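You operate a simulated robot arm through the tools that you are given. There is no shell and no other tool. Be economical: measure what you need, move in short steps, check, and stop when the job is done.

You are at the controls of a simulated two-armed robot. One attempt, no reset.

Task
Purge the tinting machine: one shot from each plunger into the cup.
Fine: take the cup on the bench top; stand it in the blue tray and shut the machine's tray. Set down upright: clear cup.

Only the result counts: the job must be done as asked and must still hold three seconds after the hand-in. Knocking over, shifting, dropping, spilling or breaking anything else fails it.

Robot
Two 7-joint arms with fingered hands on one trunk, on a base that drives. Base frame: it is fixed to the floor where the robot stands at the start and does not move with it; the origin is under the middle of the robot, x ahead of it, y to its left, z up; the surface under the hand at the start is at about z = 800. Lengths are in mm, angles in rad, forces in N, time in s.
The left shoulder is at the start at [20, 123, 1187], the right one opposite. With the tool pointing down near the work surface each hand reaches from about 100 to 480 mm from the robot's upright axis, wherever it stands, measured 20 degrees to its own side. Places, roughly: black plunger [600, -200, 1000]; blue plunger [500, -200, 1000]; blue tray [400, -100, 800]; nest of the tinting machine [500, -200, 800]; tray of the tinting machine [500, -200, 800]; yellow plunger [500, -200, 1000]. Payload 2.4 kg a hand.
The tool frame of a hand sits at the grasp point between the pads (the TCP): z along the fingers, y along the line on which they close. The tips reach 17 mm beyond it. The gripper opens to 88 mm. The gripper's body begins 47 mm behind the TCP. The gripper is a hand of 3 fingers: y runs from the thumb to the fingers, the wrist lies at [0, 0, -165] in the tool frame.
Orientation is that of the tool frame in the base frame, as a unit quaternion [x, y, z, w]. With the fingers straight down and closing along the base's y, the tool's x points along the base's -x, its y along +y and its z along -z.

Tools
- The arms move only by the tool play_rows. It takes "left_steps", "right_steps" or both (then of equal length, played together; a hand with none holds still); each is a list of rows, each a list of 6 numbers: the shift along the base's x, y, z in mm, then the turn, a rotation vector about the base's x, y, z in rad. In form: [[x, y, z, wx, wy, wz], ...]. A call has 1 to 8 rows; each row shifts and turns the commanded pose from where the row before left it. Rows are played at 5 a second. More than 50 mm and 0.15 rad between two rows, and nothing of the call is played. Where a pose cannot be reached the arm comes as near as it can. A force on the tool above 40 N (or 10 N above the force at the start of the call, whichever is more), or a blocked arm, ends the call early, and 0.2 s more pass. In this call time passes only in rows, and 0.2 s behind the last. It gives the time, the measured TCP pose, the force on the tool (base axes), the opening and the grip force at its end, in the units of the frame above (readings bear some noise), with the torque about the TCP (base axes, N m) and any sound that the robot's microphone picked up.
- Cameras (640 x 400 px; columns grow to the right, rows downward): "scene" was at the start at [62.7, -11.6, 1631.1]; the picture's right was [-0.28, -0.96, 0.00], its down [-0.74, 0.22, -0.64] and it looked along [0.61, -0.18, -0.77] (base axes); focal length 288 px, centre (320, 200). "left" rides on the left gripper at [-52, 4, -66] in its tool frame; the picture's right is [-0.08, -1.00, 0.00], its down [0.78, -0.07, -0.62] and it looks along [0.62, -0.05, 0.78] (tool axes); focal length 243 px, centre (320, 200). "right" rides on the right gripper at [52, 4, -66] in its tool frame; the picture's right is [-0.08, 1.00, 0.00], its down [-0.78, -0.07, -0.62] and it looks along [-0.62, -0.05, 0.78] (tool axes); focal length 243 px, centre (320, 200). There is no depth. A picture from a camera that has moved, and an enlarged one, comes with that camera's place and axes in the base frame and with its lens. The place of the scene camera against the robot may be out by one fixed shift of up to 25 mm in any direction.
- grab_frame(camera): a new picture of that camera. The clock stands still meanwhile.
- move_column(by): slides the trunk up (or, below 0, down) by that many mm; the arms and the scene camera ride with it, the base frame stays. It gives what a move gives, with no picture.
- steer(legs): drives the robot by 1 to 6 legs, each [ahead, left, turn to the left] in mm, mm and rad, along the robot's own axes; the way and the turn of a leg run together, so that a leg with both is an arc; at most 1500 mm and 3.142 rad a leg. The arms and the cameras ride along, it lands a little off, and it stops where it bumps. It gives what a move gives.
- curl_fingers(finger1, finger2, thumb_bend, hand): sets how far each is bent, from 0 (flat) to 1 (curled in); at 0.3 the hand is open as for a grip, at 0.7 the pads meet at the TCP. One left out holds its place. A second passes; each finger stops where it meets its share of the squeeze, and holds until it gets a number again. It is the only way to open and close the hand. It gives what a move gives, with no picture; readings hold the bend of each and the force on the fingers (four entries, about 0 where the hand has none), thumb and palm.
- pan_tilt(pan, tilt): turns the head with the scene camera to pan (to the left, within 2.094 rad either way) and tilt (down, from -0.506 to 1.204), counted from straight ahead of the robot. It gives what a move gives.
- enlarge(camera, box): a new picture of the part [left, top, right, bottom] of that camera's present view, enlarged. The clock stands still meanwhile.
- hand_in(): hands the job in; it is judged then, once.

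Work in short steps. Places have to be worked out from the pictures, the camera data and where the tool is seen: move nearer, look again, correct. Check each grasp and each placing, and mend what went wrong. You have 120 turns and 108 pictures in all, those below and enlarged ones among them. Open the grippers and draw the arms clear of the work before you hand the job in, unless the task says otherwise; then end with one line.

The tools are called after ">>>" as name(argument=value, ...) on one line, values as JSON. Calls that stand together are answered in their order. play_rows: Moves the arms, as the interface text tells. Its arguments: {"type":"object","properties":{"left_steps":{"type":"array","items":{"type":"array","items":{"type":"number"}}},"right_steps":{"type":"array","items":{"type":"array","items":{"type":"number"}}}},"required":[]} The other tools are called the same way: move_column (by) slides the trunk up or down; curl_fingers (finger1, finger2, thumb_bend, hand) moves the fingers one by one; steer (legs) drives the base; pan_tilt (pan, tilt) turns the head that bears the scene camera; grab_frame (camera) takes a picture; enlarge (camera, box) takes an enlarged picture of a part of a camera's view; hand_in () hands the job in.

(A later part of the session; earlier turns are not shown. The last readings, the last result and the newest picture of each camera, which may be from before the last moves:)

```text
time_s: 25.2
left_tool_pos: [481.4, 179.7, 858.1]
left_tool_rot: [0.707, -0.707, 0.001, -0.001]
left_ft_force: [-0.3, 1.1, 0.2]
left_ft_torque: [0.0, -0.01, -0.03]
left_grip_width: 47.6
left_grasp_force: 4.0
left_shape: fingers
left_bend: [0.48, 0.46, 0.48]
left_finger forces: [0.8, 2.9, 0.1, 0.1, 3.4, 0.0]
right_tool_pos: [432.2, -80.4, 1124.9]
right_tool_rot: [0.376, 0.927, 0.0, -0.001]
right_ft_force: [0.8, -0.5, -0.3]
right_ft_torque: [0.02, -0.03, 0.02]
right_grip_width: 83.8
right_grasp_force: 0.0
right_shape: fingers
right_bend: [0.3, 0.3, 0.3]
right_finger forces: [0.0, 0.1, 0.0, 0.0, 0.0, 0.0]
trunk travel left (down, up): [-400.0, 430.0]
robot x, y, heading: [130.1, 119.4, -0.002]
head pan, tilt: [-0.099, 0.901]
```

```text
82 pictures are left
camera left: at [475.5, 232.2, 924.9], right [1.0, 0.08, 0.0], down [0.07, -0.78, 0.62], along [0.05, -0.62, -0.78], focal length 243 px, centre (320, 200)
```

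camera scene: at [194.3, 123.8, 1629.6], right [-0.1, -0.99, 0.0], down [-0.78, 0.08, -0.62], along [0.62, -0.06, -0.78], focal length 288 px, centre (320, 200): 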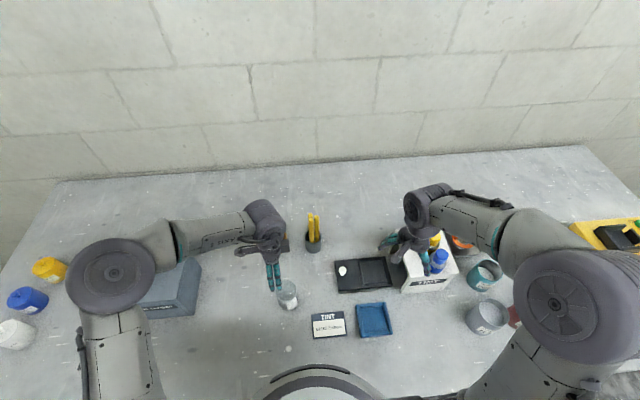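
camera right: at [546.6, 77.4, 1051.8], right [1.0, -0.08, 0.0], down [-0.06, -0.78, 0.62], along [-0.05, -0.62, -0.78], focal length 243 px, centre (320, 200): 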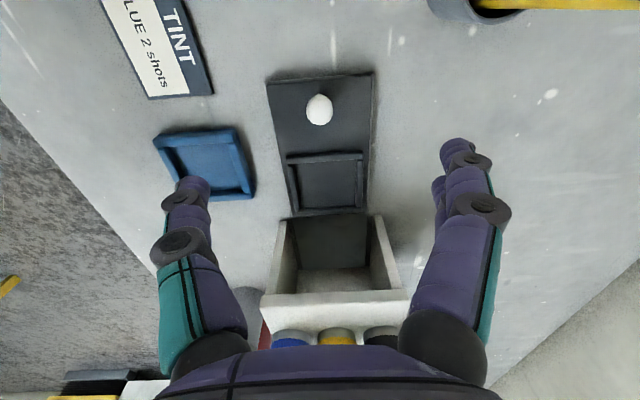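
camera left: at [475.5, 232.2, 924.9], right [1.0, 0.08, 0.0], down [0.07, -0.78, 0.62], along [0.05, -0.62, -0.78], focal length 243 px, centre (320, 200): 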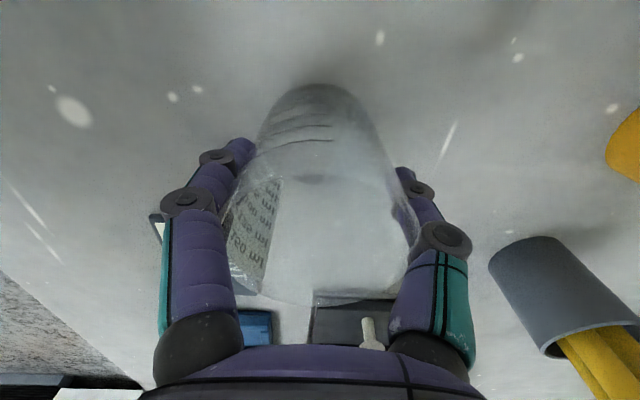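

Held with about 4 N on the tapered wall. Slightly firmer, then a small test lift.

>>> curl_fingers(hand="left", finger1=0.53, finger2=0.53, thumb_bend=0.53)

>>> play_rows(left_steps=[[0, 0, 15, 0, 0, 0], [0, 0, 25, 0, 0, 0]])

>>> grab_frame(camera="left")

>>> enlarge(camera="scene", box=[220, 220, 420, 345])

```text
time_s: 26.2
left_tool_pos: [480.9, 180.2, 858.1]
left_tool_rot: [-0.707, 0.708, 0.0, 0.0]
left_ft_force: [0.0, -0.2, 0.9]
left_ft_torque: [0.02, 0.01, 0.02]
left_grip_width: 46.3
left_grasp_force: 5.8
left_shape: fingers
left_bend: [0.48, 0.46, 0.49]
left_finger forces: [1.8, 4.0, 0.1, 0.0, 5.3, 0.1]
right_tool_pos: [429.8, -79.3, 1125.1]
right_tool_rot: [0.377, 0.926, 0.0, 0.001]
right_ft_force: [0.5, 0.0, 0.1]
right_ft_torque: [-0.04, -0.01, 0.01]
right_grip_width: 84.0
right_grasp_force: 0.0
right_shape: fingers
right_bend: [0.3, 0.3, 0.3]
right_finger forces: [0.0, 0.0, 0.0, 0.0, 0.0, 0.0]
trunk travel left (down, up): [-400.0, 430.0]
robot x, y, heading: [129.7, 119.6, -0.003]
head pan, tilt: [-0.099, 0.901]
```

```text
time_s: 26.9
left_tool_pos: [482.0, 180.3, 898.8]
left_tool_rot: [0.707, -0.707, 0.0, -0.002]
left_ft_force: [-0.5, 0.4, 0.3]
left_ft_torque: [0.0, 0.03, 0.01]
left_grip_width: 46.4
left_grasp_force: 5.5
left_shape: fingers
left_bend: [0.48, 0.46, 0.49]
left_finger forces: [1.8, 3.8, 0.0, 0.1, 5.3, 0.1]
right_tool_pos: [432.0, -79.5, 1124.8]
right_tool_rot: [0.377, 0.926, 0.0, 0.001]
right_ft_force: [0.0, 1.1, 1.5]
right_ft_torque: [0.0, -0.02, -0.04]
right_grip_width: 84.2
right_grasp_force: 0.1
right_shape: fingers
right_bend: [0.3, 0.3, 0.3]
right_finger forces: [0.0, 0.0, 0.0, 0.0, 0.0, 0.0]
trunk travel left (down, up): [-400.0, 430.0]
robot x, y, heading: [128.2, 118.5, 0.0]
head pan, tilt: [-0.099, 0.901]
```

```text
81 pictures are left
camera left: at [475.5, 232.3, 964.7], right [1.0, 0.08, 0.0], down [0.07, -0.78, 0.62], along [0.05, -0.62, -0.78], focal length 243 px, centre (320, 200)
```

left: 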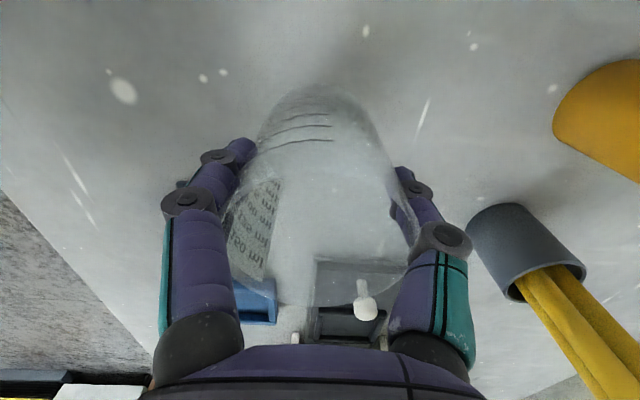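

```text
3.20 times, centred on (320, 282) of scene
camera zoom: at [194.0, 123.9, 1629.7], right [-0.1, -0.99, 0.0], down [-0.78, 0.08, -0.62], along [0.62, -0.06, -0.78], focal length 920 px, centre (320, -64)
```

zoom: 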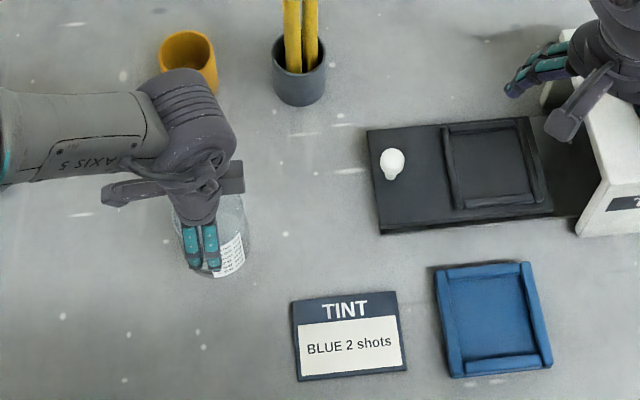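

The cup rides with the hand (base 58 mm below TCP). I raise it to clear everything and drive right by 270 mm.

>>> play_rows(left_steps=[[0, 0, 40, 0, 0, 0], [0, 0, 40, 0, 0, 0]])

>>> steer(legs=[[0, -260, 0]])

>>> grab_frame(camera="left")

>>> grab_frame(camera="scene")

```text
time_s: 27.4
left_tool_pos: [480.8, 180.0, 978.5]
left_tool_rot: [-0.707, 0.707, 0.001, 0.001]
left_ft_force: [-0.6, 0.0, -0.9]
left_ft_torque: [0.03, 0.02, -0.02]
left_grip_width: 46.2
left_grasp_force: 5.5
left_shape: fingers
left_bend: [0.48, 0.46, 0.49]
left_finger forces: [1.8, 3.6, 0.1, 0.0, 5.1, 0.1]
right_tool_pos: [430.1, -79.5, 1125.5]
right_tool_rot: [0.377, 0.926, 0.0, 0.0]
right_ft_force: [0.3, -0.5, 0.3]
right_ft_torque: [0.01, -0.01, 0.0]
right_grip_width: 84.1
right_grasp_force: 0.0
right_shape: fingers
right_bend: [0.3, 0.3, 0.3]
right_finger forces: [0.0, 0.0, 0.0, 0.0, 0.1, 0.0]
trunk travel left (down, up): [-400.0, 430.0]
robot x, y, heading: [130.6, 120.9, -0.0]
head pan, tilt: [-0.099, 0.901]
```

```text
time_s: 29.3
left_tool_pos: [481.6, -82.1, 979.4]
left_tool_rot: [-0.706, 0.708, 0.0, 0.0]
left_ft_force: [0.3, 0.3, -0.9]
left_ft_torque: [0.02, -0.03, 0.02]
left_grip_width: 46.2
left_grasp_force: 5.4
left_shape: fingers
left_bend: [0.48, 0.46, 0.49]
left_finger forces: [1.7, 3.7, 0.0, 0.0, 5.1, 0.0]
right_tool_pos: [431.4, -341.5, 1124.3]
right_tool_rot: [0.376, 0.927, 0.0, 0.0]
right_ft_force: [-0.6, -0.7, 0.0]
right_ft_torque: [0.01, -0.01, 0.01]
right_grip_width: 84.0
right_grasp_force: 0.0
right_shape: fingers
right_bend: [0.3, 0.3, 0.3]
right_finger forces: [0.1, 0.1, 0.0, 0.0, 0.0, 0.0]
trunk travel left (down, up): [-400.0, 430.0]
robot x, y, heading: [128.6, -138.9, -0.001]
head pan, tilt: [-0.099, 0.901]
```

```text
79 pictures are left
camera left: at [475.5, -29.9, 1045.0], right [1.0, 0.08, 0.0], down [0.07, -0.78, 0.62], along [0.05, -0.62, -0.78], focal length 243 px, centre (320, 200)
```

left: 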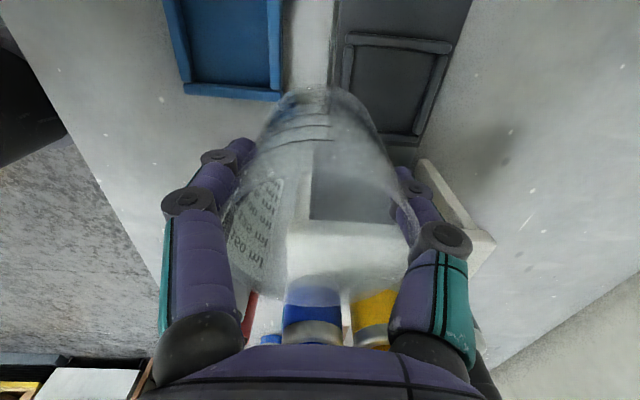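

```text
78 pictures are left
camera scene: at [193.7, -138.5, 1629.6], right [-0.1, -0.99, 0.0], down [-0.78, 0.08, -0.62], along [0.62, -0.06, -0.78], focal length 288 px, centre (320, 200)
```

scene: 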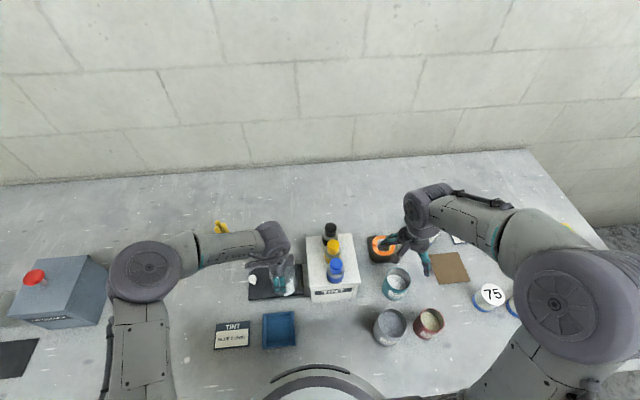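

Nest centre confirmed near (543, −88). I move over it and lower, watching the force at the end.

>>> play_rows(left_steps=[[31, -3, 0, 0, 0, 0], [31, -3, 0, 0, 0, 0], [0, 0, -35, 0, 0, 0], [0, 0, -30, 0, 0, 0], [0, 0, -20, 0, 0, 0]])

>>> grab_frame(camera="left")

>>> enlarge(camera="scene", box=[200, 210, 400, 335])

```text
time_s: 30.5
left_tool_pos: [544.1, -86.5, 893.6]
left_tool_rot: [-0.707, 0.707, 0.001, 0.001]
left_ft_force: [0.2, 0.8, -0.7]
left_ft_torque: [-0.01, 0.03, -0.01]
left_grip_width: 46.1
left_grasp_force: 5.2
left_shape: fingers
left_bend: [0.48, 0.46, 0.49]
left_finger forces: [1.7, 3.4, 0.1, 0.0, 4.9, 0.1]
right_tool_pos: [429.8, -341.4, 1125.3]
right_tool_rot: [0.376, 0.927, 0.0, 0.0]
right_ft_force: [0.0, 0.9, -1.1]
right_ft_torque: [0.01, 0.03, -0.04]
right_grip_width: 84.3
right_grasp_force: 0.1
right_shape: fingers
right_bend: [0.3, 0.3, 0.3]
right_finger forces: [0.1, 0.0, 0.1, 0.1, 0.0, 0.0]
trunk travel left (down, up): [-400.0, 430.0]
robot x, y, heading: [128.9, -141.1, 0.002]
head pan, tilt: [-0.099, 0.901]
```

```text
77 pictures are left
camera left: at [537.8, -34.7, 959.5], right [1.0, 0.08, 0.0], down [0.06, -0.78, 0.62], along [0.05, -0.62, -0.78], focal length 243 px, centre (320, 200)
```

left: 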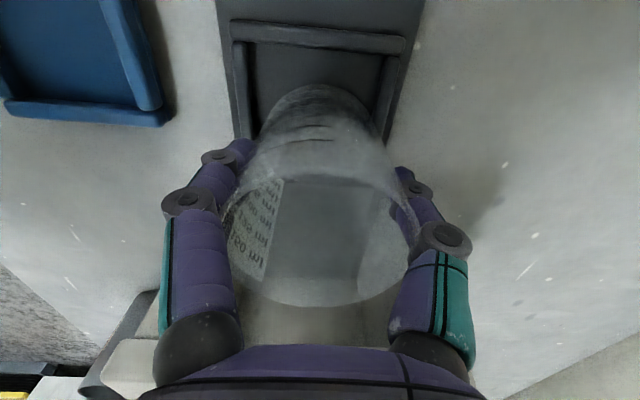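

```text
3.20 times, centred on (300, 272) of scene
camera zoom: at [193.8, -137.2, 1629.6], right [-0.1, -0.99, 0.0], down [-0.78, 0.08, -0.62], along [0.62, -0.06, -0.78], focal length 920 px, centre (384, -32)
```

zoom: 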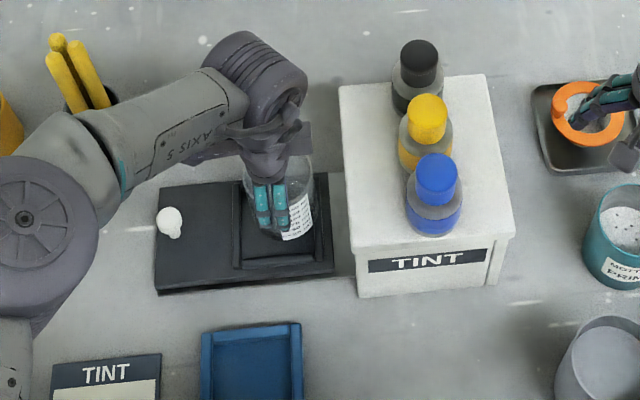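

Aligned over the nest. Lowering in small steps to contact.

>>> play_rows(left_steps=[[-1, -1, -12, 0, 0, 0], [0, 0, -6, 0, 0, 0], [0, 0, -4, 0, 0, 0]])

>>> grab_frame(camera="left")

```text
time_s: 31.3
left_tool_pos: [541.7, -89.0, 873.4]
left_tool_rot: [-0.706, 0.708, -0.002, 0.002]
left_ft_force: [1.6, 0.7, 32.5]
left_ft_torque: [-0.09, 0.03, 0.04]
left_grip_width: 44.3
left_grasp_force: 15.8
left_shape: fingers
left_bend: [0.52, 0.49, 0.52]
left_finger forces: [5.0, 9.8, 0.0, 0.0, 17.0, 0.0]
right_tool_pos: [429.2, -340.3, 1126.0]
right_tool_rot: [0.376, 0.926, 0.001, 0.002]
right_ft_force: [0.5, -0.7, 0.1]
right_ft_torque: [0.0, -0.02, -0.03]
right_grip_width: 84.3
right_grasp_force: 0.0
right_shape: fingers
right_bend: [0.3, 0.3, 0.3]
right_finger forces: [0.0, 0.1, 0.1, 0.0, 0.1, 0.0]
trunk travel left (down, up): [-400.0, 430.0]
robot x, y, heading: [131.1, -141.6, -0.003]
head pan, tilt: [-0.099, 0.901]
```

```text
75 pictures are left
camera left: at [536.1, -36.1, 939.9], right [1.0, 0.08, 0.01], down [0.06, -0.78, 0.62], along [0.06, -0.62, -0.78], focal length 243 px, centre (320, 200)
```

left: 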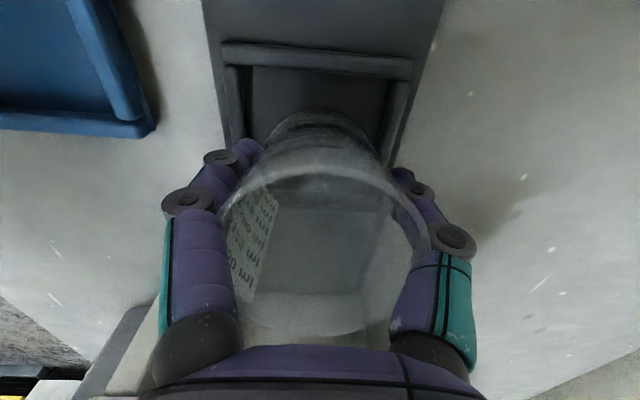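

Contact on the nest floor (base z≈815). I relieve 4 mm and open the hand.

>>> play_rows(left_steps=[[0, 0, 4, 0, 0, 0]])

>>> curl_fingers(hand="left", finger1=0.3, finger2=0.3, thumb_bend=0.3)

>>> grab_frame(camera="left")

```text
time_s: 31.7
left_tool_pos: [541.8, -89.0, 874.4]
left_tool_rot: [-0.706, 0.708, 0.001, 0.0]
left_ft_force: [2.6, -0.9, 12.5]
left_ft_torque: [-0.04, -0.07, 0.05]
left_grip_width: 43.9
left_grasp_force: 10.6
left_shape: fingers
left_bend: [0.52, 0.49, 0.52]
left_finger forces: [3.1, 6.3, 0.1, 0.0, 12.7, 0.0]
right_tool_pos: [429.7, -341.0, 1126.2]
right_tool_rot: [0.376, 0.927, -0.001, 0.0]
right_ft_force: [-0.4, 0.2, 0.0]
right_ft_torque: [0.0, 0.0, -0.01]
right_grip_width: 84.2
right_grasp_force: 0.1
right_shape: fingers
right_bend: [0.3, 0.3, 0.3]
right_finger forces: [0.0, 0.0, 0.0, 0.1, 0.1, 0.1]
trunk travel left (down, up): [-400.0, 430.0]
robot x, y, heading: [134.1, -140.2, -0.001]
head pan, tilt: [-0.099, 0.901]
```

```text
time_s: 32.7
left_tool_pos: [542.5, -88.4, 874.4]
left_tool_rot: [-0.706, 0.708, 0.001, 0.001]
left_ft_force: [-0.5, 0.4, -0.4]
left_ft_torque: [0.0, 0.01, -0.04]
left_grip_width: 83.9
left_grasp_force: 0.0
left_shape: fingers
left_bend: [0.3, 0.3, 0.3]
left_finger forces: [0.1, 0.1, 0.1, 0.0, 0.0, 0.0]
right_tool_pos: [431.6, -340.8, 1126.0]
right_tool_rot: [0.376, 0.927, 0.0, 0.0]
right_ft_force: [-0.2, 0.2, 0.6]
right_ft_torque: [0.02, 0.0, 0.01]
right_grip_width: 84.4
right_grasp_force: 0.0
right_shape: fingers
right_bend: [0.3, 0.3, 0.3]
right_finger forces: [0.0, 0.1, 0.0, 0.1, 0.0, 0.0]
trunk travel left (down, up): [-400.0, 430.0]
robot x, y, heading: [130.2, -140.1, -0.003]
head pan, tilt: [-0.099, 0.901]
```

```text
74 pictures are left
camera left: at [536.8, -35.7, 941.5], right [1.0, 0.08, 0.0], down [0.07, -0.78, 0.62], along [0.05, -0.62, -0.78], focal length 243 px, centre (320, 200)
```

left: 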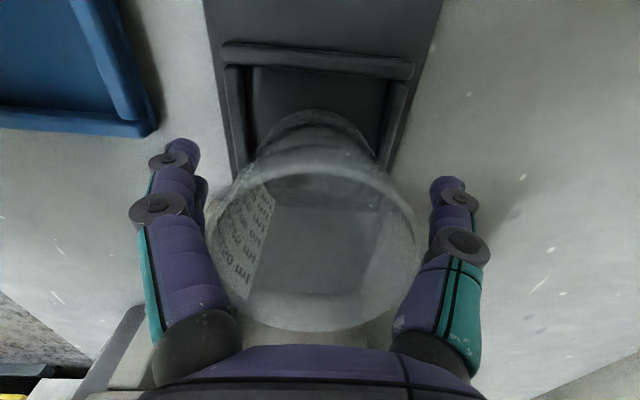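

Released without incident. I rise straight up and inspect how the cup stands.

>>> play_rows(left_steps=[[0, 0, 20, 0, 0, 0], [0, 0, 40, 0, 0, 0], [0, 0, 50, 0, 0, 0]])

>>> grab_frame(camera="left")

>>> enlarge(camera="scene", box=[200, 210, 400, 335])

```text
time_s: 33.5
left_tool_pos: [542.3, -86.7, 985.0]
left_tool_rot: [-0.707, 0.708, 0.001, 0.0]
left_ft_force: [0.1, 0.0, 0.3]
left_ft_torque: [0.04, 0.0, -0.01]
left_grip_width: 84.2
left_grasp_force: 0.1
left_shape: fingers
left_bend: [0.3, 0.3, 0.3]
left_finger forces: [0.1, 0.1, 0.1, 0.0, 0.0, 0.0]
right_tool_pos: [430.9, -341.1, 1125.1]
right_tool_rot: [0.376, 0.926, 0.0, 0.001]
right_ft_force: [0.2, 0.1, -0.9]
right_ft_torque: [0.02, -0.02, -0.01]
right_grip_width: 84.1
right_grasp_force: 0.1
right_shape: fingers
right_bend: [0.3, 0.3, 0.3]
right_finger forces: [0.0, 0.0, 0.0, 0.0, 0.0, 0.0]
trunk travel left (down, up): [-400.0, 430.0]
robot x, y, heading: [129.3, -142.2, 0.003]
head pan, tilt: [-0.099, 0.901]
```

```text
73 pictures are left
camera left: at [536.1, -34.7, 1052.6], right [1.0, 0.08, 0.0], down [0.07, -0.78, 0.62], along [0.05, -0.62, -0.78], focal length 243 px, centre (320, 200)
```

left: 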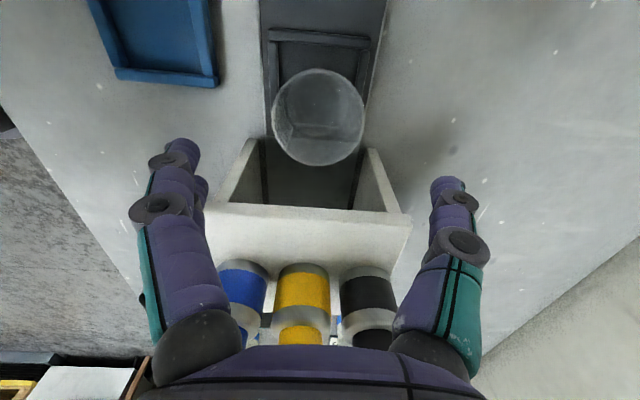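

```text
3.20 times, centred on (300, 272) of scene
camera zoom: at [193.4, -137.2, 1629.7], right [-0.1, -0.99, 0.0], down [-0.78, 0.08, -0.62], along [0.62, -0.06, -0.78], focal length 920 px, centre (384, -32)
```

zoom: 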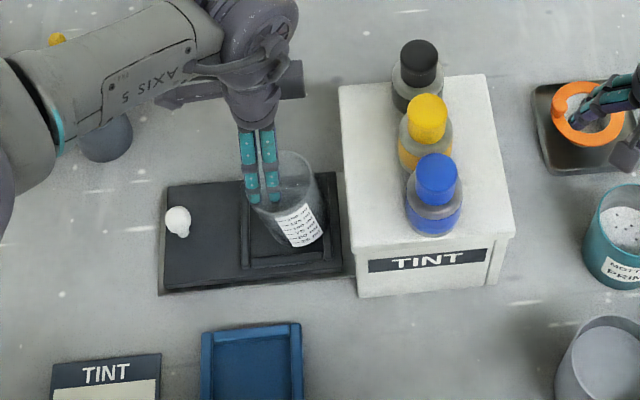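

Checking whether the cup stands level inside the nest frame.

>>> enlarge(camera="left", box=[230, 0, 410, 200])

>>> enlarge(camera="scene", box=[240, 240, 320, 310])

```text
2.00 times, centred on (320, 100) of left
camera zoom: at [536.1, -34.7, 1052.6], right [1.0, 0.08, 0.0], down [0.07, -0.78, 0.62], along [0.05, -0.62, -0.78], focal length 485 px, centre (320, 400)
```

zoom: 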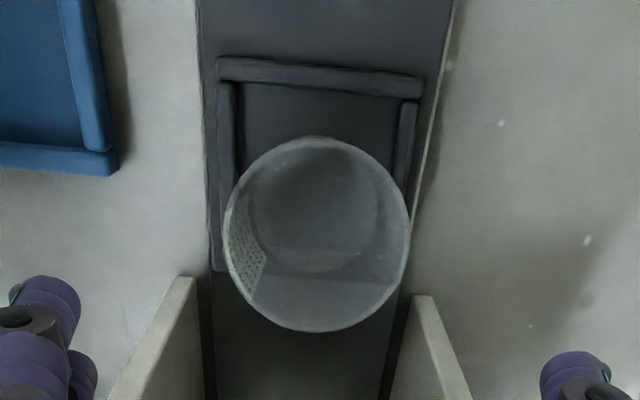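

```text
5.71 times, centred on (280, 275) of scene
camera zoom: at [193.4, -137.2, 1629.7], right [-0.1, -0.99, 0.0], down [-0.78, 0.08, -0.62], along [0.62, -0.06, -0.78], focal length 1643 px, centre (549, -229)
```

zoom: 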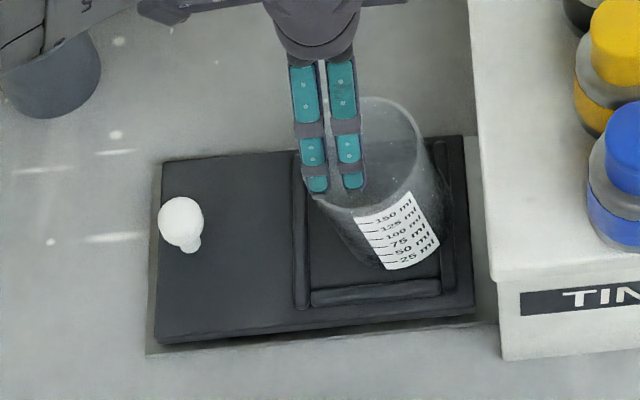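

I want a more oblique view to be certain it's upright; I back the left hand off toward +y and higher detail.

>>> play_rows(left_steps=[[0, 40, 0, 0, 0, 0], [0, 40, -20, 0, 0, 0], [0, 30, -30, 0, 0, 0]])

>>> enlarge(camera="left", box=[220, 60, 420, 220])

>>> enlarge(camera="scene", box=[240, 240, 320, 310])

```text
time_s: 34.3
left_tool_pos: [541.5, 22.3, 935.2]
left_tool_rot: [-0.707, 0.708, 0.001, 0.0]
left_ft_force: [0.6, -0.6, -0.5]
left_ft_torque: [-0.04, 0.0, -0.02]
left_grip_width: 84.1
left_grasp_force: 0.0
left_shape: fingers
left_bend: [0.3, 0.3, 0.3]
left_finger forces: [0.1, 0.0, 0.0, 0.0, 0.0, 0.0]
right_tool_pos: [430.5, -340.3, 1125.1]
right_tool_rot: [0.376, 0.927, -0.001, 0.0]
right_ft_force: [1.0, -0.1, 0.2]
right_ft_torque: [0.0, -0.01, -0.01]
right_grip_width: 84.0
right_grasp_force: 0.0
right_shape: fingers
right_bend: [0.3, 0.3, 0.3]
right_finger forces: [0.0, 0.0, 0.1, 0.0, 0.0, 0.0]
trunk travel left (down, up): [-400.0, 430.0]
robot x, y, heading: [133.0, -138.3, -0.005]
head pan, tilt: [-0.099, 0.901]
```

```text
2.50 times, centred on (320, 140) of left
camera zoom: at [536.3, 75.6, 1002.1], right [1.0, 0.08, 0.0], down [0.06, -0.78, 0.62], along [0.05, -0.62, -0.78], focal length 606 px, centre (320, 350)
```

zoom: 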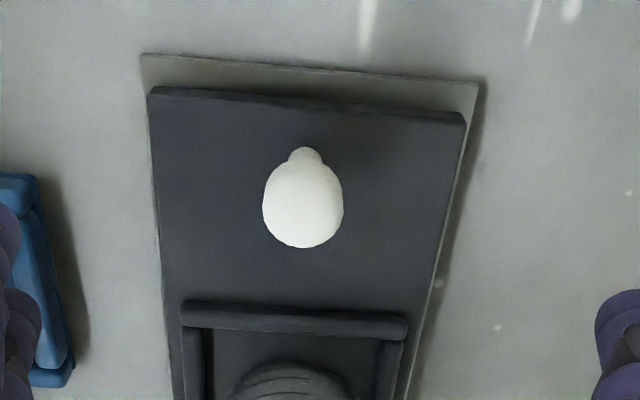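

```text
5.71 times, centred on (280, 275) of scene
camera zoom: at [193.7, -136.6, 1629.6], right [-0.1, -0.99, 0.0], down [-0.78, 0.08, -0.62], along [0.62, -0.06, -0.78], focal length 1643 px, centre (549, -229)
```

zoom: 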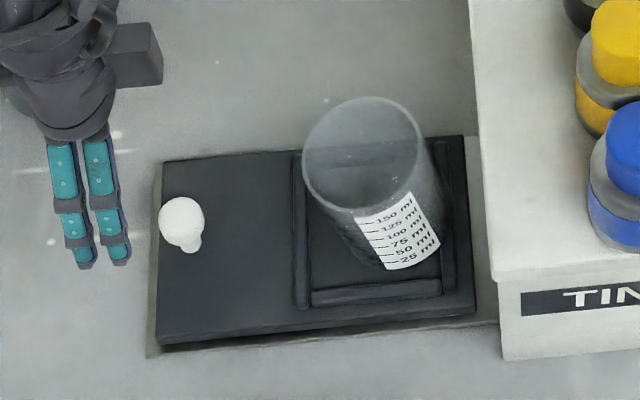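

Vertical-line check says the cup is upright inside the nest. Now I make a fist with the left hand on the +y side of the knob to push the tray shut.

>>> curl_fingers(hand="left", finger1=0.7, finger2=0.7, thumb_bend=0.7)

>>> play_rows(left_steps=[[0, 20, -10, 0, 0, 0], [0, 0, -45, 0, 0, 0], [0, 0, -38, 0, 0, 0], [0, -8, 0, 0, 0, 0]])

>>> grab_frame(camera="left")

>>> enlarge(camera="scene", box=[200, 210, 360, 310])

```text
time_s: 35.3
left_tool_pos: [542.2, 22.7, 935.1]
left_tool_rot: [-0.707, 0.707, 0.0, 0.0]
left_ft_force: [-0.1, 0.4, -0.1]
left_ft_torque: [0.01, 0.01, -0.03]
left_grip_width: 0.0
left_grasp_force: 0.2
left_shape: fingers
left_bend: [0.7, 0.7, 0.7]
left_finger forces: [0.0, 0.0, 0.0, 0.0, 0.1, 0.0]
right_tool_pos: [431.3, -341.2, 1124.5]
right_tool_rot: [0.376, 0.927, 0.0, 0.001]
right_ft_force: [-0.9, -0.2, -0.3]
right_ft_torque: [-0.01, 0.0, 0.03]
right_grip_width: 84.1
right_grasp_force: 0.0
right_shape: fingers
right_bend: [0.3, 0.3, 0.3]
right_finger forces: [0.0, 0.0, 0.1, 0.0, 0.0, 0.0]
trunk travel left (down, up): [-400.0, 430.0]
robot x, y, heading: [131.7, -137.8, -0.002]
head pan, tilt: [-0.099, 0.901]
```

```text
time_s: 36.3
left_tool_pos: [542.1, 33.8, 843.3]
left_tool_rot: [-0.706, 0.708, 0.0, 0.0]
left_ft_force: [-0.1, -0.2, -1.1]
left_ft_torque: [-0.01, 0.01, 0.02]
left_grip_width: 0.0
left_grasp_force: 0.2
left_shape: fingers
left_bend: [0.7, 0.7, 0.7]
left_finger forces: [0.0, 0.0, 0.1, 0.1, 0.0, 0.0]
right_tool_pos: [430.9, -341.7, 1125.8]
right_tool_rot: [0.376, 0.927, -0.001, -0.001]
right_ft_force: [-0.4, 0.6, -0.4]
right_ft_torque: [0.02, 0.0, -0.02]
right_grip_width: 84.3
right_grasp_force: 0.1
right_shape: fingers
right_bend: [0.3, 0.3, 0.3]
right_finger forces: [0.1, 0.0, 0.0, 0.0, 0.0, 0.0]
trunk travel left (down, up): [-400.0, 430.0]
robot x, y, heading: [126.3, -140.5, -0.002]
head pan, tilt: [-0.099, 0.901]
```

```text
67 pictures are left
camera left: at [536.6, 86.6, 908.7], right [1.0, 0.08, 0.0], down [0.07, -0.78, 0.62], along [0.05, -0.62, -0.78], focal length 243 px, centre (320, 200)
```

left: 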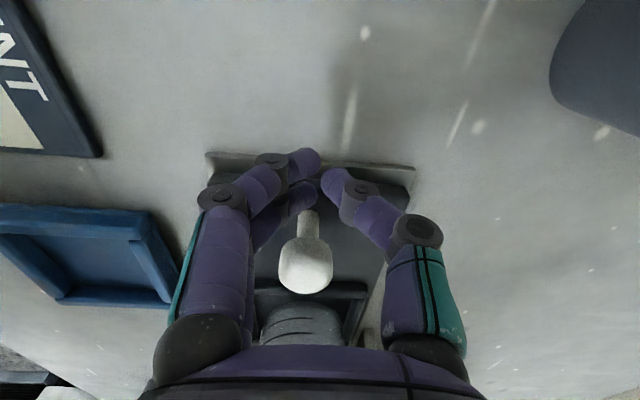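

```text
4.00 times, centred on (280, 260) of scene
camera zoom: at [193.7, -137.4, 1629.7], right [-0.1, -0.99, 0.0], down [-0.78, 0.08, -0.62], along [0.62, -0.06, -0.78], focal length 1150 px, centre (480, -40)
```

zoom: 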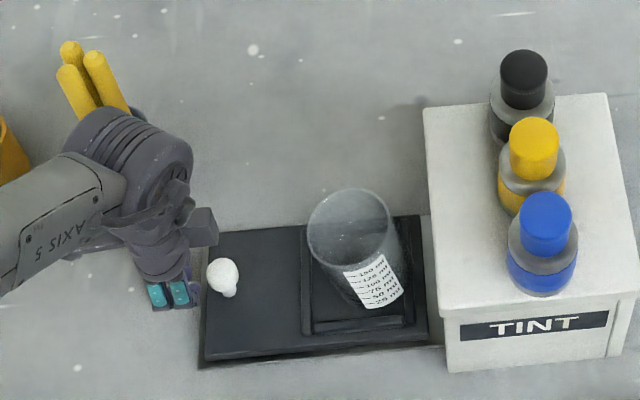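

In place. I push −y slowly at 10 mm a row.

>>> play_rows(left_steps=[[0, -6, 0, 0, 0, 0], [0, -8, 0, 0, 0, 0], [0, -10, 0, 0, 0, 0], [0, -10, 0, 0, 0, 0], [0, -10, 0, 0, 0, 0], [0, -10, 0, 0, 0, 0], [0, -10, 0, 0, 0, 0], [0, -10, 0, 0, 0, 0]])

>>> grab_frame(camera="left")

>>> enlarge(camera="scene", box=[200, 210, 360, 310])

```text
time_s: 38.1
left_tool_pos: [541.7, -40.2, 842.7]
left_tool_rot: [-0.706, 0.708, 0.001, 0.001]
left_ft_force: [-0.4, 0.1, -0.4]
left_ft_torque: [-0.02, -0.02, 0.0]
left_grip_width: 0.0
left_grasp_force: 0.3
left_shape: fingers
left_bend: [0.7, 0.7, 0.7]
left_finger forces: [0.0, 0.4, 0.0, 0.1, 0.1, 0.1]
right_tool_pos: [431.5, -341.1, 1125.4]
right_tool_rot: [0.375, 0.927, 0.0, 0.001]
right_ft_force: [-0.6, 0.5, 0.1]
right_ft_torque: [0.0, 0.04, 0.0]
right_grip_width: 84.2
right_grasp_force: 0.1
right_shape: fingers
right_bend: [0.3, 0.3, 0.3]
right_finger forces: [0.0, 0.1, 0.0, 0.0, 0.0, 0.0]
trunk travel left (down, up): [-400.0, 430.0]
robot x, y, heading: [128.2, -141.8, -0.0]
head pan, tilt: [-0.099, 0.901]
```

```text
65 pictures are left
camera left: at [536.3, 12.2, 908.8], right [1.0, 0.08, 0.0], down [0.07, -0.78, 0.62], along [0.05, -0.62, -0.78], focal length 243 px, centre (320, 200)
```

left: 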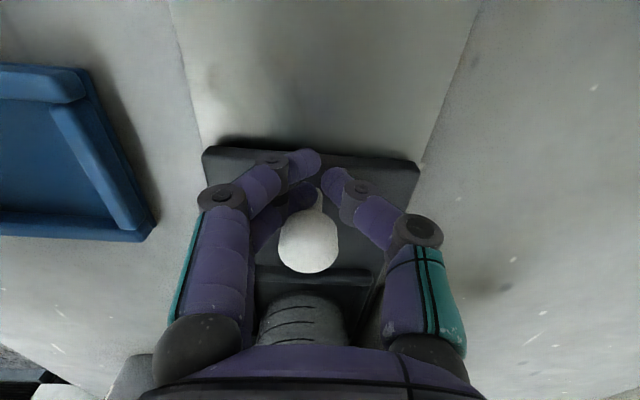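

```text
4.00 times, centred on (280, 260) of scene
camera zoom: at [193.7, -137.3, 1629.6], right [-0.1, -0.99, 0.0], down [-0.78, 0.08, -0.62], along [0.62, -0.06, -0.78], focal length 1150 px, centre (480, -40)
```

zoom: 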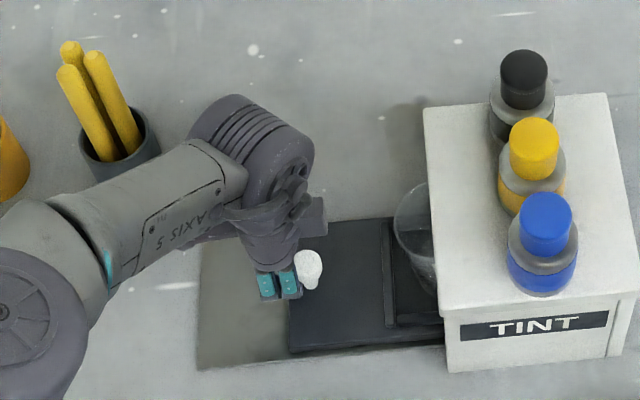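

The cup is entering the machine without resistance. I continue.

>>> play_rows(left_steps=[[0, -8, 0, 0, 0, 0], [0, -10, 0, 0, 0, 0], [0, -10, 0, 0, 0, 0], [0, -10, 0, 0, 0, 0], [0, -8, 0, 0, 0, 0], [0, -6, 0, 0, 0, 0]])

>>> grab_frame(camera="left")

>>> enlarge(camera="scene", box=[200, 210, 360, 310])

```text
time_s: 39.5
left_tool_pos: [541.5, -91.9, 842.1]
left_tool_rot: [-0.707, 0.708, 0.0, 0.001]
left_ft_force: [0.1, -0.1, 0.2]
left_ft_torque: [-0.01, 0.01, -0.04]
left_grip_width: 0.1
left_grasp_force: 0.0
left_shape: fingers
left_bend: [0.7, 0.7, 0.7]
left_finger forces: [0.1, 0.0, 0.1, 0.0, 0.0, 0.0]
right_tool_pos: [430.4, -342.0, 1125.1]
right_tool_rot: [0.376, 0.927, 0.0, 0.0]
right_ft_force: [-0.4, -1.0, 0.4]
right_ft_torque: [-0.01, 0.03, 0.02]
right_grip_width: 84.2
right_grasp_force: 0.1
right_shape: fingers
right_bend: [0.3, 0.3, 0.3]
right_finger forces: [0.1, 0.0, 0.0, 0.0, 0.0, 0.0]
trunk travel left (down, up): [-400.0, 430.0]
robot x, y, heading: [129.9, -139.7, -0.004]
head pan, tilt: [-0.099, 0.901]
```

```text
63 pictures are left
camera left: at [536.1, -40.2, 909.0], right [1.0, 0.08, 0.0], down [0.07, -0.78, 0.62], along [0.05, -0.62, -0.78], focal length 243 px, centre (320, 200)
```

left: 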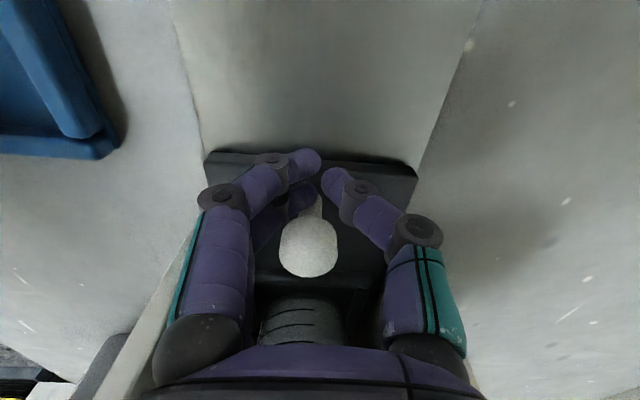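

```text
4.00 times, centred on (280, 260) of scene
camera zoom: at [193.7, -137.4, 1629.6], right [-0.1, -0.99, 0.0], down [-0.78, 0.08, -0.62], along [0.62, -0.06, -0.78], focal length 1150 px, centre (480, -40)
```

zoom: 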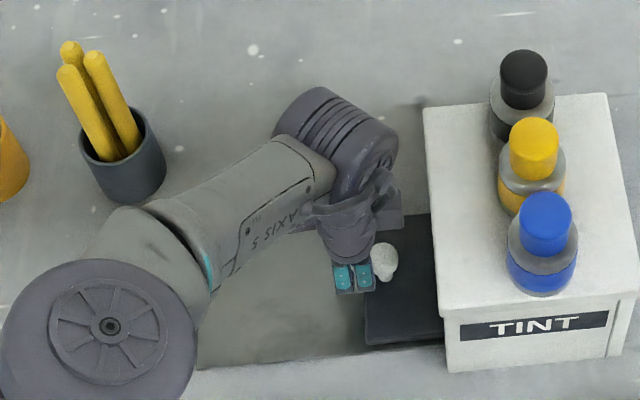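

Knob is back near y −118, its original place. I push on in small steps to feel the stop.

>>> play_rows(left_steps=[[0, -4, 0, 0, 0, 0], [0, -4, 0, 0, 0, 0], [0, -3, 0, 0, 0, 0]])

>>> grab_frame(camera="left")

```text
time_s: 40.3
left_tool_pos: [541.4, -104.2, 843.2]
left_tool_rot: [-0.706, 0.708, 0.001, 0.001]
left_ft_force: [-2.5, 2.9, 0.0]
left_ft_torque: [0.02, 0.02, -0.02]
left_grip_width: 0.3
left_grasp_force: 1.6
left_shape: fingers
left_bend: [0.7, 0.66, 0.7]
left_finger forces: [0.0, 3.0, 0.1, 0.0, 0.2, 0.0]
right_tool_pos: [430.3, -341.6, 1124.6]
right_tool_rot: [0.377, 0.926, 0.0, 0.0]
right_ft_force: [0.4, -0.5, 0.0]
right_ft_torque: [-0.02, -0.01, 0.0]
right_grip_width: 84.1
right_grasp_force: 0.0
right_shape: fingers
right_bend: [0.3, 0.3, 0.3]
right_finger forces: [0.1, 0.0, 0.0, 0.0, 0.1, 0.0]
trunk travel left (down, up): [-400.0, 430.0]
robot x, y, heading: [129.6, -140.8, -0.001]
head pan, tilt: [-0.099, 0.901]
```

```text
61 pictures are left
camera left: at [535.9, -51.8, 908.9], right [1.0, 0.08, 0.0], down [0.06, -0.78, 0.62], along [0.05, -0.62, -0.78], focal length 243 px, centre (320, 200)
```

left: 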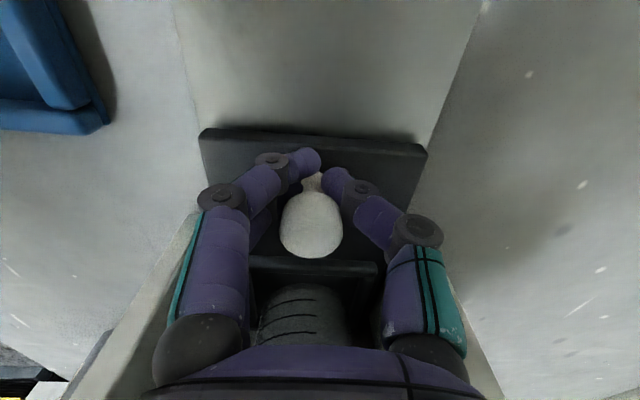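

Tray reached its stop (knob stayed at −116). I open the left hand, rise, and move it away, then check the tray stays shut.

>>> curl_fingers(hand="left", finger1=0.3, finger2=0.3, thumb_bend=0.3)

>>> play_rows(left_steps=[[0, 0, 30, 0, 0, 0], [0, 0, 40, 0, 0, 0], [0, 10, 40, 0, 0, 0], [0, 30, 30, 0, 0, 0], [-20, 30, 10, 0, 0, 0], [-20, 20, 10, 0, 0, 0]])

>>> grab_frame(camera="left")

>>> enlarge(camera="scene", box=[240, 200, 400, 310])

```text
time_s: 41.3
left_tool_pos: [542.4, -104.0, 843.0]
left_tool_rot: [-0.706, 0.708, 0.001, 0.001]
left_ft_force: [0.5, -0.5, 0.6]
left_ft_torque: [-0.02, 0.01, 0.01]
left_grip_width: 83.9
left_grasp_force: 0.0
left_shape: fingers
left_bend: [0.3, 0.3, 0.3]
left_finger forces: [0.1, 0.0, 0.1, 0.0, 0.1, 0.0]
right_tool_pos: [431.2, -341.1, 1124.2]
right_tool_rot: [0.376, 0.927, 0.0, 0.0]
right_ft_force: [0.2, 0.1, -0.6]
right_ft_torque: [0.02, 0.01, -0.02]
right_grip_width: 84.3
right_grasp_force: 0.0
right_shape: fingers
right_bend: [0.3, 0.3, 0.3]
right_finger forces: [0.0, 0.0, 0.0, 0.0, 0.0, 0.0]
trunk travel left (down, up): [-400.0, 430.0]
robot x, y, heading: [128.5, -137.1, -0.003]
head pan, tilt: [-0.099, 0.901]
```

```text
time_s: 42.7
left_tool_pos: [502.8, -12.6, 1002.9]
left_tool_rot: [-0.706, 0.708, 0.0, 0.0]
left_ft_force: [0.6, 0.7, -0.6]
left_ft_torque: [0.01, -0.01, 0.0]
left_grip_width: 84.1
left_grasp_force: 0.1
left_shape: fingers
left_bend: [0.3, 0.3, 0.3]
left_finger forces: [0.0, 0.1, 0.0, 0.1, 0.0, 0.0]
right_tool_pos: [431.0, -341.3, 1125.2]
right_tool_rot: [0.376, 0.927, -0.001, 0.001]
right_ft_force: [0.9, 0.4, 0.1]
right_ft_torque: [0.04, 0.0, 0.03]
right_grip_width: 84.5
right_grasp_force: 0.1
right_shape: fingers
right_bend: [0.3, 0.3, 0.3]
right_finger forces: [0.0, 0.0, 0.0, 0.0, 0.0, 0.1]
trunk travel left (down, up): [-400.0, 430.0]
robot x, y, heading: [131.4, -143.4, 0.003]
head pan, tilt: [-0.099, 0.901]
```

```text
60 pictures are left
camera left: at [496.1, 39.6, 1069.0], right [1.0, 0.08, 0.0], down [0.06, -0.78, 0.62], along [0.05, -0.62, -0.78], focal length 243 px, centre (320, 200)
```

left: 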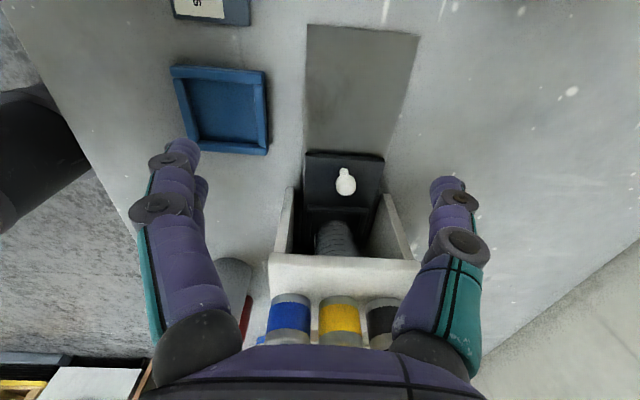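

```text
3.64 times, centred on (320, 255) of scene
camera zoom: at [193.3, -136.9, 1629.7], right [-0.1, -0.99, 0.0], down [-0.78, 0.08, -0.62], along [0.62, -0.06, -0.78], focal length 1045 px, centre (320, 0)
```

zoom: 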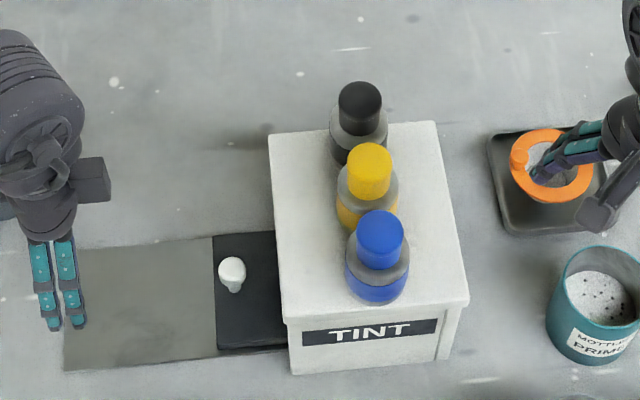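

Tray is shut with the cup inside. Cap tops estimated: blue (492,−205), yellow (547,−204), black (597,−204), z≈1010. I bring the right hand, as a fist, above blue.

>>> curl_fingers(hand="right", finger1=0.7, finger2=0.7, thumb_bend=0.7)

>>> play_rows(right_steps=[[0, 25, 0, 0, 0, 0.13], [0, 25, 0, 0, 0, 0.13], [5, 25, 0, 0, 0, 0.13], [10, 25, 0, 0, 0, 0.13], [10, 25, 0, 0, 0, 0.13], [10, 11, 0, 0, 0, 0.12]])

>>> grab_frame(camera="right")

>>> grab_frame(camera="left")

```text
time_s: 43.7
left_tool_pos: [502.2, -13.6, 1001.6]
left_tool_rot: [-0.707, 0.707, 0.001, 0.0]
left_ft_force: [0.1, 0.1, 0.4]
left_ft_torque: [0.0, 0.0, 0.02]
left_grip_width: 83.8
left_grasp_force: 0.1
left_shape: fingers
left_bend: [0.3, 0.3, 0.3]
left_finger forces: [0.0, 0.0, 0.0, 0.1, 0.0, 0.0]
right_tool_pos: [430.4, -340.8, 1124.9]
right_tool_rot: [0.376, 0.927, 0.0, 0.001]
right_ft_force: [-0.1, -0.5, 0.9]
right_ft_torque: [0.03, 0.01, 0.02]
right_grip_width: 0.0
right_grasp_force: 0.0
right_shape: fingers
right_bend: [0.7, 0.7, 0.7]
right_finger forces: [0.1, 0.0, 0.0, 0.0, 0.1, 0.1]
trunk travel left (down, up): [-400.0, 430.0]
robot x, y, heading: [132.1, -137.2, -0.003]
head pan, tilt: [-0.099, 0.901]
```

```text
time_s: 45.1
left_tool_pos: [501.4, -12.2, 1002.2]
left_tool_rot: [-0.707, 0.708, 0.0, 0.001]
left_ft_force: [-0.9, 1.7, 0.8]
left_ft_torque: [-0.03, -0.04, -0.02]
left_grip_width: 84.3
left_grasp_force: 0.0
left_shape: fingers
left_bend: [0.3, 0.3, 0.3]
left_finger forces: [0.0, 0.0, 0.0, 0.0, 0.1, 0.0]
right_tool_pos: [466.0, -204.9, 1125.0]
right_tool_rot: [0.0, 1.0, 0.0, 0.0]
right_ft_force: [-0.1, -0.7, 0.1]
right_ft_torque: [0.03, 0.01, -0.03]
right_grip_width: 0.0
right_grasp_force: 0.1
right_shape: fingers
right_bend: [0.7, 0.7, 0.7]
right_finger forces: [0.1, 0.0, 0.0, 0.1, 0.0, 0.0]
trunk travel left (down, up): [-400.0, 430.0]
robot x, y, heading: [129.1, -140.0, 0.002]
head pan, tilt: [-0.099, 0.901]
```

```text
58 pictures are left
camera right: at [415.6, -200.9, 1191.7], right [0.09, 1.0, 0.0], down [0.78, -0.07, 0.62], along [0.62, -0.05, -0.78], focal length 243 px, centre (320, 200)
```

right: 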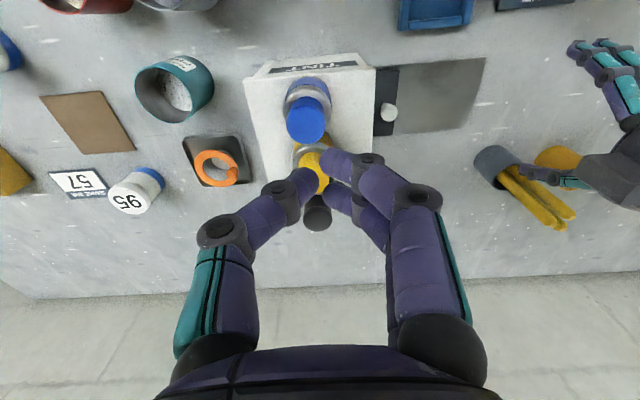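

```text
57 pictures are left
camera left: at [496.7, 39.2, 1068.6], right [1.0, 0.08, 0.0], down [0.07, -0.78, 0.62], along [0.05, -0.62, -0.78], focal length 243 px, centre (320, 200)
```

left: 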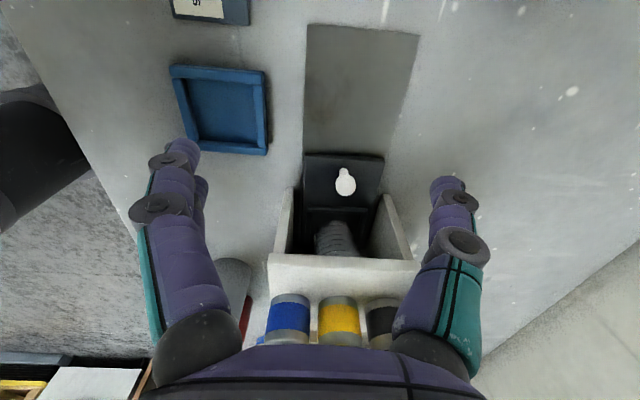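

Blue cap roughly (486, −218, ~1000). I lower a bit with the fist just short of it to see the relative offset.

>>> play_rows(right_steps=[[0, -7, -40, 0, 0, 0], [0, -6, -35, 0, 0, 0]])

>>> grab_frame(camera="right")

>>> enlarge(camera="scene", box=[260, 180, 420, 300])

```text
time_s: 45.7
left_tool_pos: [502.4, -12.7, 1001.8]
left_tool_rot: [-0.706, 0.708, 0.001, 0.001]
left_ft_force: [-0.2, 0.3, -0.6]
left_ft_torque: [-0.03, 0.0, 0.04]
left_grip_width: 84.1
left_grasp_force: 0.0
left_shape: fingers
left_bend: [0.3, 0.3, 0.3]
left_finger forces: [0.1, 0.1, 0.0, 0.0, 0.0, 0.0]
right_tool_pos: [466.4, -218.1, 1049.2]
right_tool_rot: [0.0, 1.0, 0.0, 0.0]
right_ft_force: [0.0, 0.4, 0.8]
right_ft_torque: [-0.02, 0.02, 0.02]
right_grip_width: 0.0
right_grasp_force: 0.1
right_shape: fingers
right_bend: [0.7, 0.7, 0.7]
right_finger forces: [0.1, 0.0, 0.1, 0.1, 0.1, 0.0]
trunk travel left (down, up): [-400.0, 430.0]
robot x, y, heading: [127.8, -140.9, -0.002]
head pan, tilt: [-0.099, 0.901]
```

```text
56 pictures are left
camera right: at [415.2, -214.3, 1116.1], right [0.09, 1.0, 0.0], down [0.78, -0.07, 0.62], along [0.62, -0.05, -0.78], focal length 243 px, centre (320, 200)
```

right: 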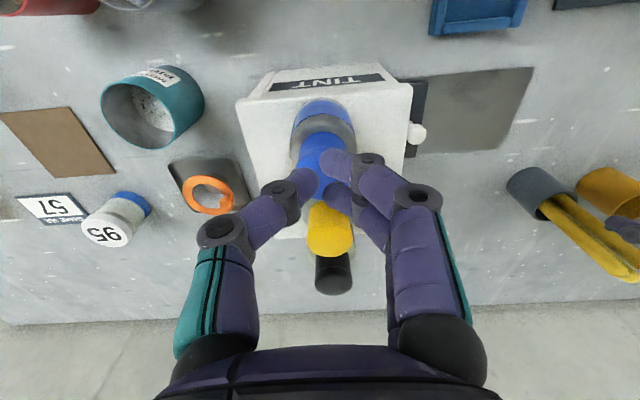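

```text
3.33 times, centred on (340, 240) of scene
camera zoom: at [193.9, -137.1, 1629.6], right [-0.1, -0.99, 0.0], down [-0.78, 0.08, -0.62], along [0.62, -0.06, -0.78], focal length 958 px, centre (253, 67)
```

zoom: 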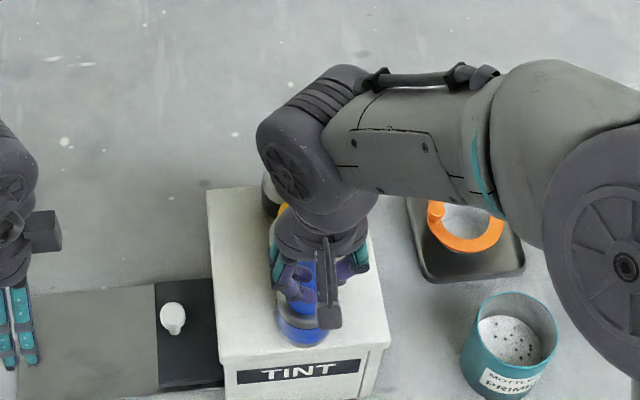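

Cap tops judged at z≈1000: blue x≈488, yellow ≈540, black ≈591, all y≈−217. I move over blue and press down in small steps.

>>> play_rows(right_steps=[[22, 1, 0, 0, 0, 0], [0, 0, -18, 0, 0, 0], [0, 0, -6, 0, 0, 0], [0, 0, -6, 0, 0, 0]])

>>> grab_frame(camera="right")

>>> grab_frame(camera="left")

```text
time_s: 46.7
left_tool_pos: [502.1, -13.5, 1002.2]
left_tool_rot: [-0.706, 0.708, 0.001, 0.001]
left_ft_force: [0.2, 0.0, -0.6]
left_ft_torque: [0.01, 0.03, -0.02]
left_grip_width: 84.1
left_grasp_force: 0.0
left_shape: fingers
left_bend: [0.3, 0.3, 0.3]
left_finger forces: [0.0, 0.1, 0.1, 0.1, 0.1, 0.0]
right_tool_pos: [487.4, -216.9, 1019.6]
right_tool_rot: [0.001, 1.0, -0.001, 0.001]
right_ft_force: [0.2, 0.6, 2.3]
right_ft_torque: [0.0, -0.03, 0.06]
right_grip_width: 0.1
right_grasp_force: 0.6
right_shape: fingers
right_bend: [0.7, 0.7, 0.7]
right_finger forces: [0.6, 0.0, 0.0, 0.0, 1.6, 0.0]
trunk travel left (down, up): [-400.0, 430.0]
robot x, y, heading: [125.6, -136.0, -0.002]
head pan, tilt: [-0.099, 0.901]
```

```text
54 pictures are left
camera right: at [436.9, -213.1, 1086.5], right [0.09, 1.0, 0.0], down [0.78, -0.07, 0.62], along [0.62, -0.05, -0.78], focal length 243 px, centre (320, 200)
```

right: 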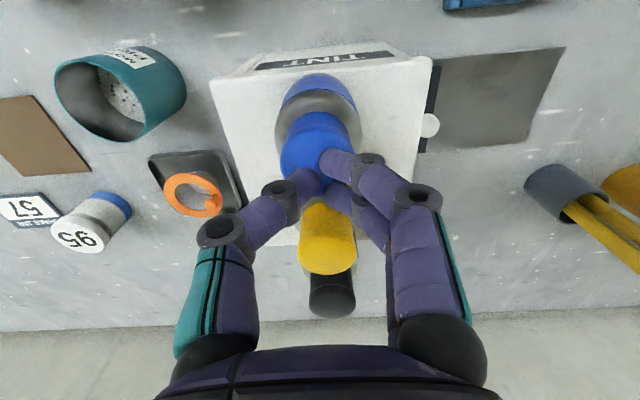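

```text
53 pictures are left
camera left: at [496.6, 39.3, 1068.7], right [1.0, 0.08, 0.0], down [0.07, -0.78, 0.62], along [0.05, -0.62, -0.78], focal length 243 px, centre (320, 200)
```

left: 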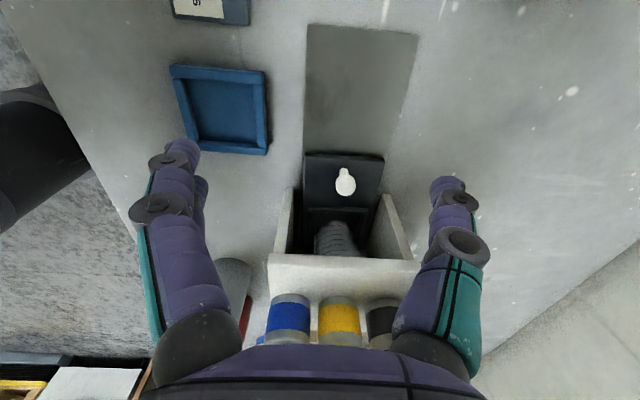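

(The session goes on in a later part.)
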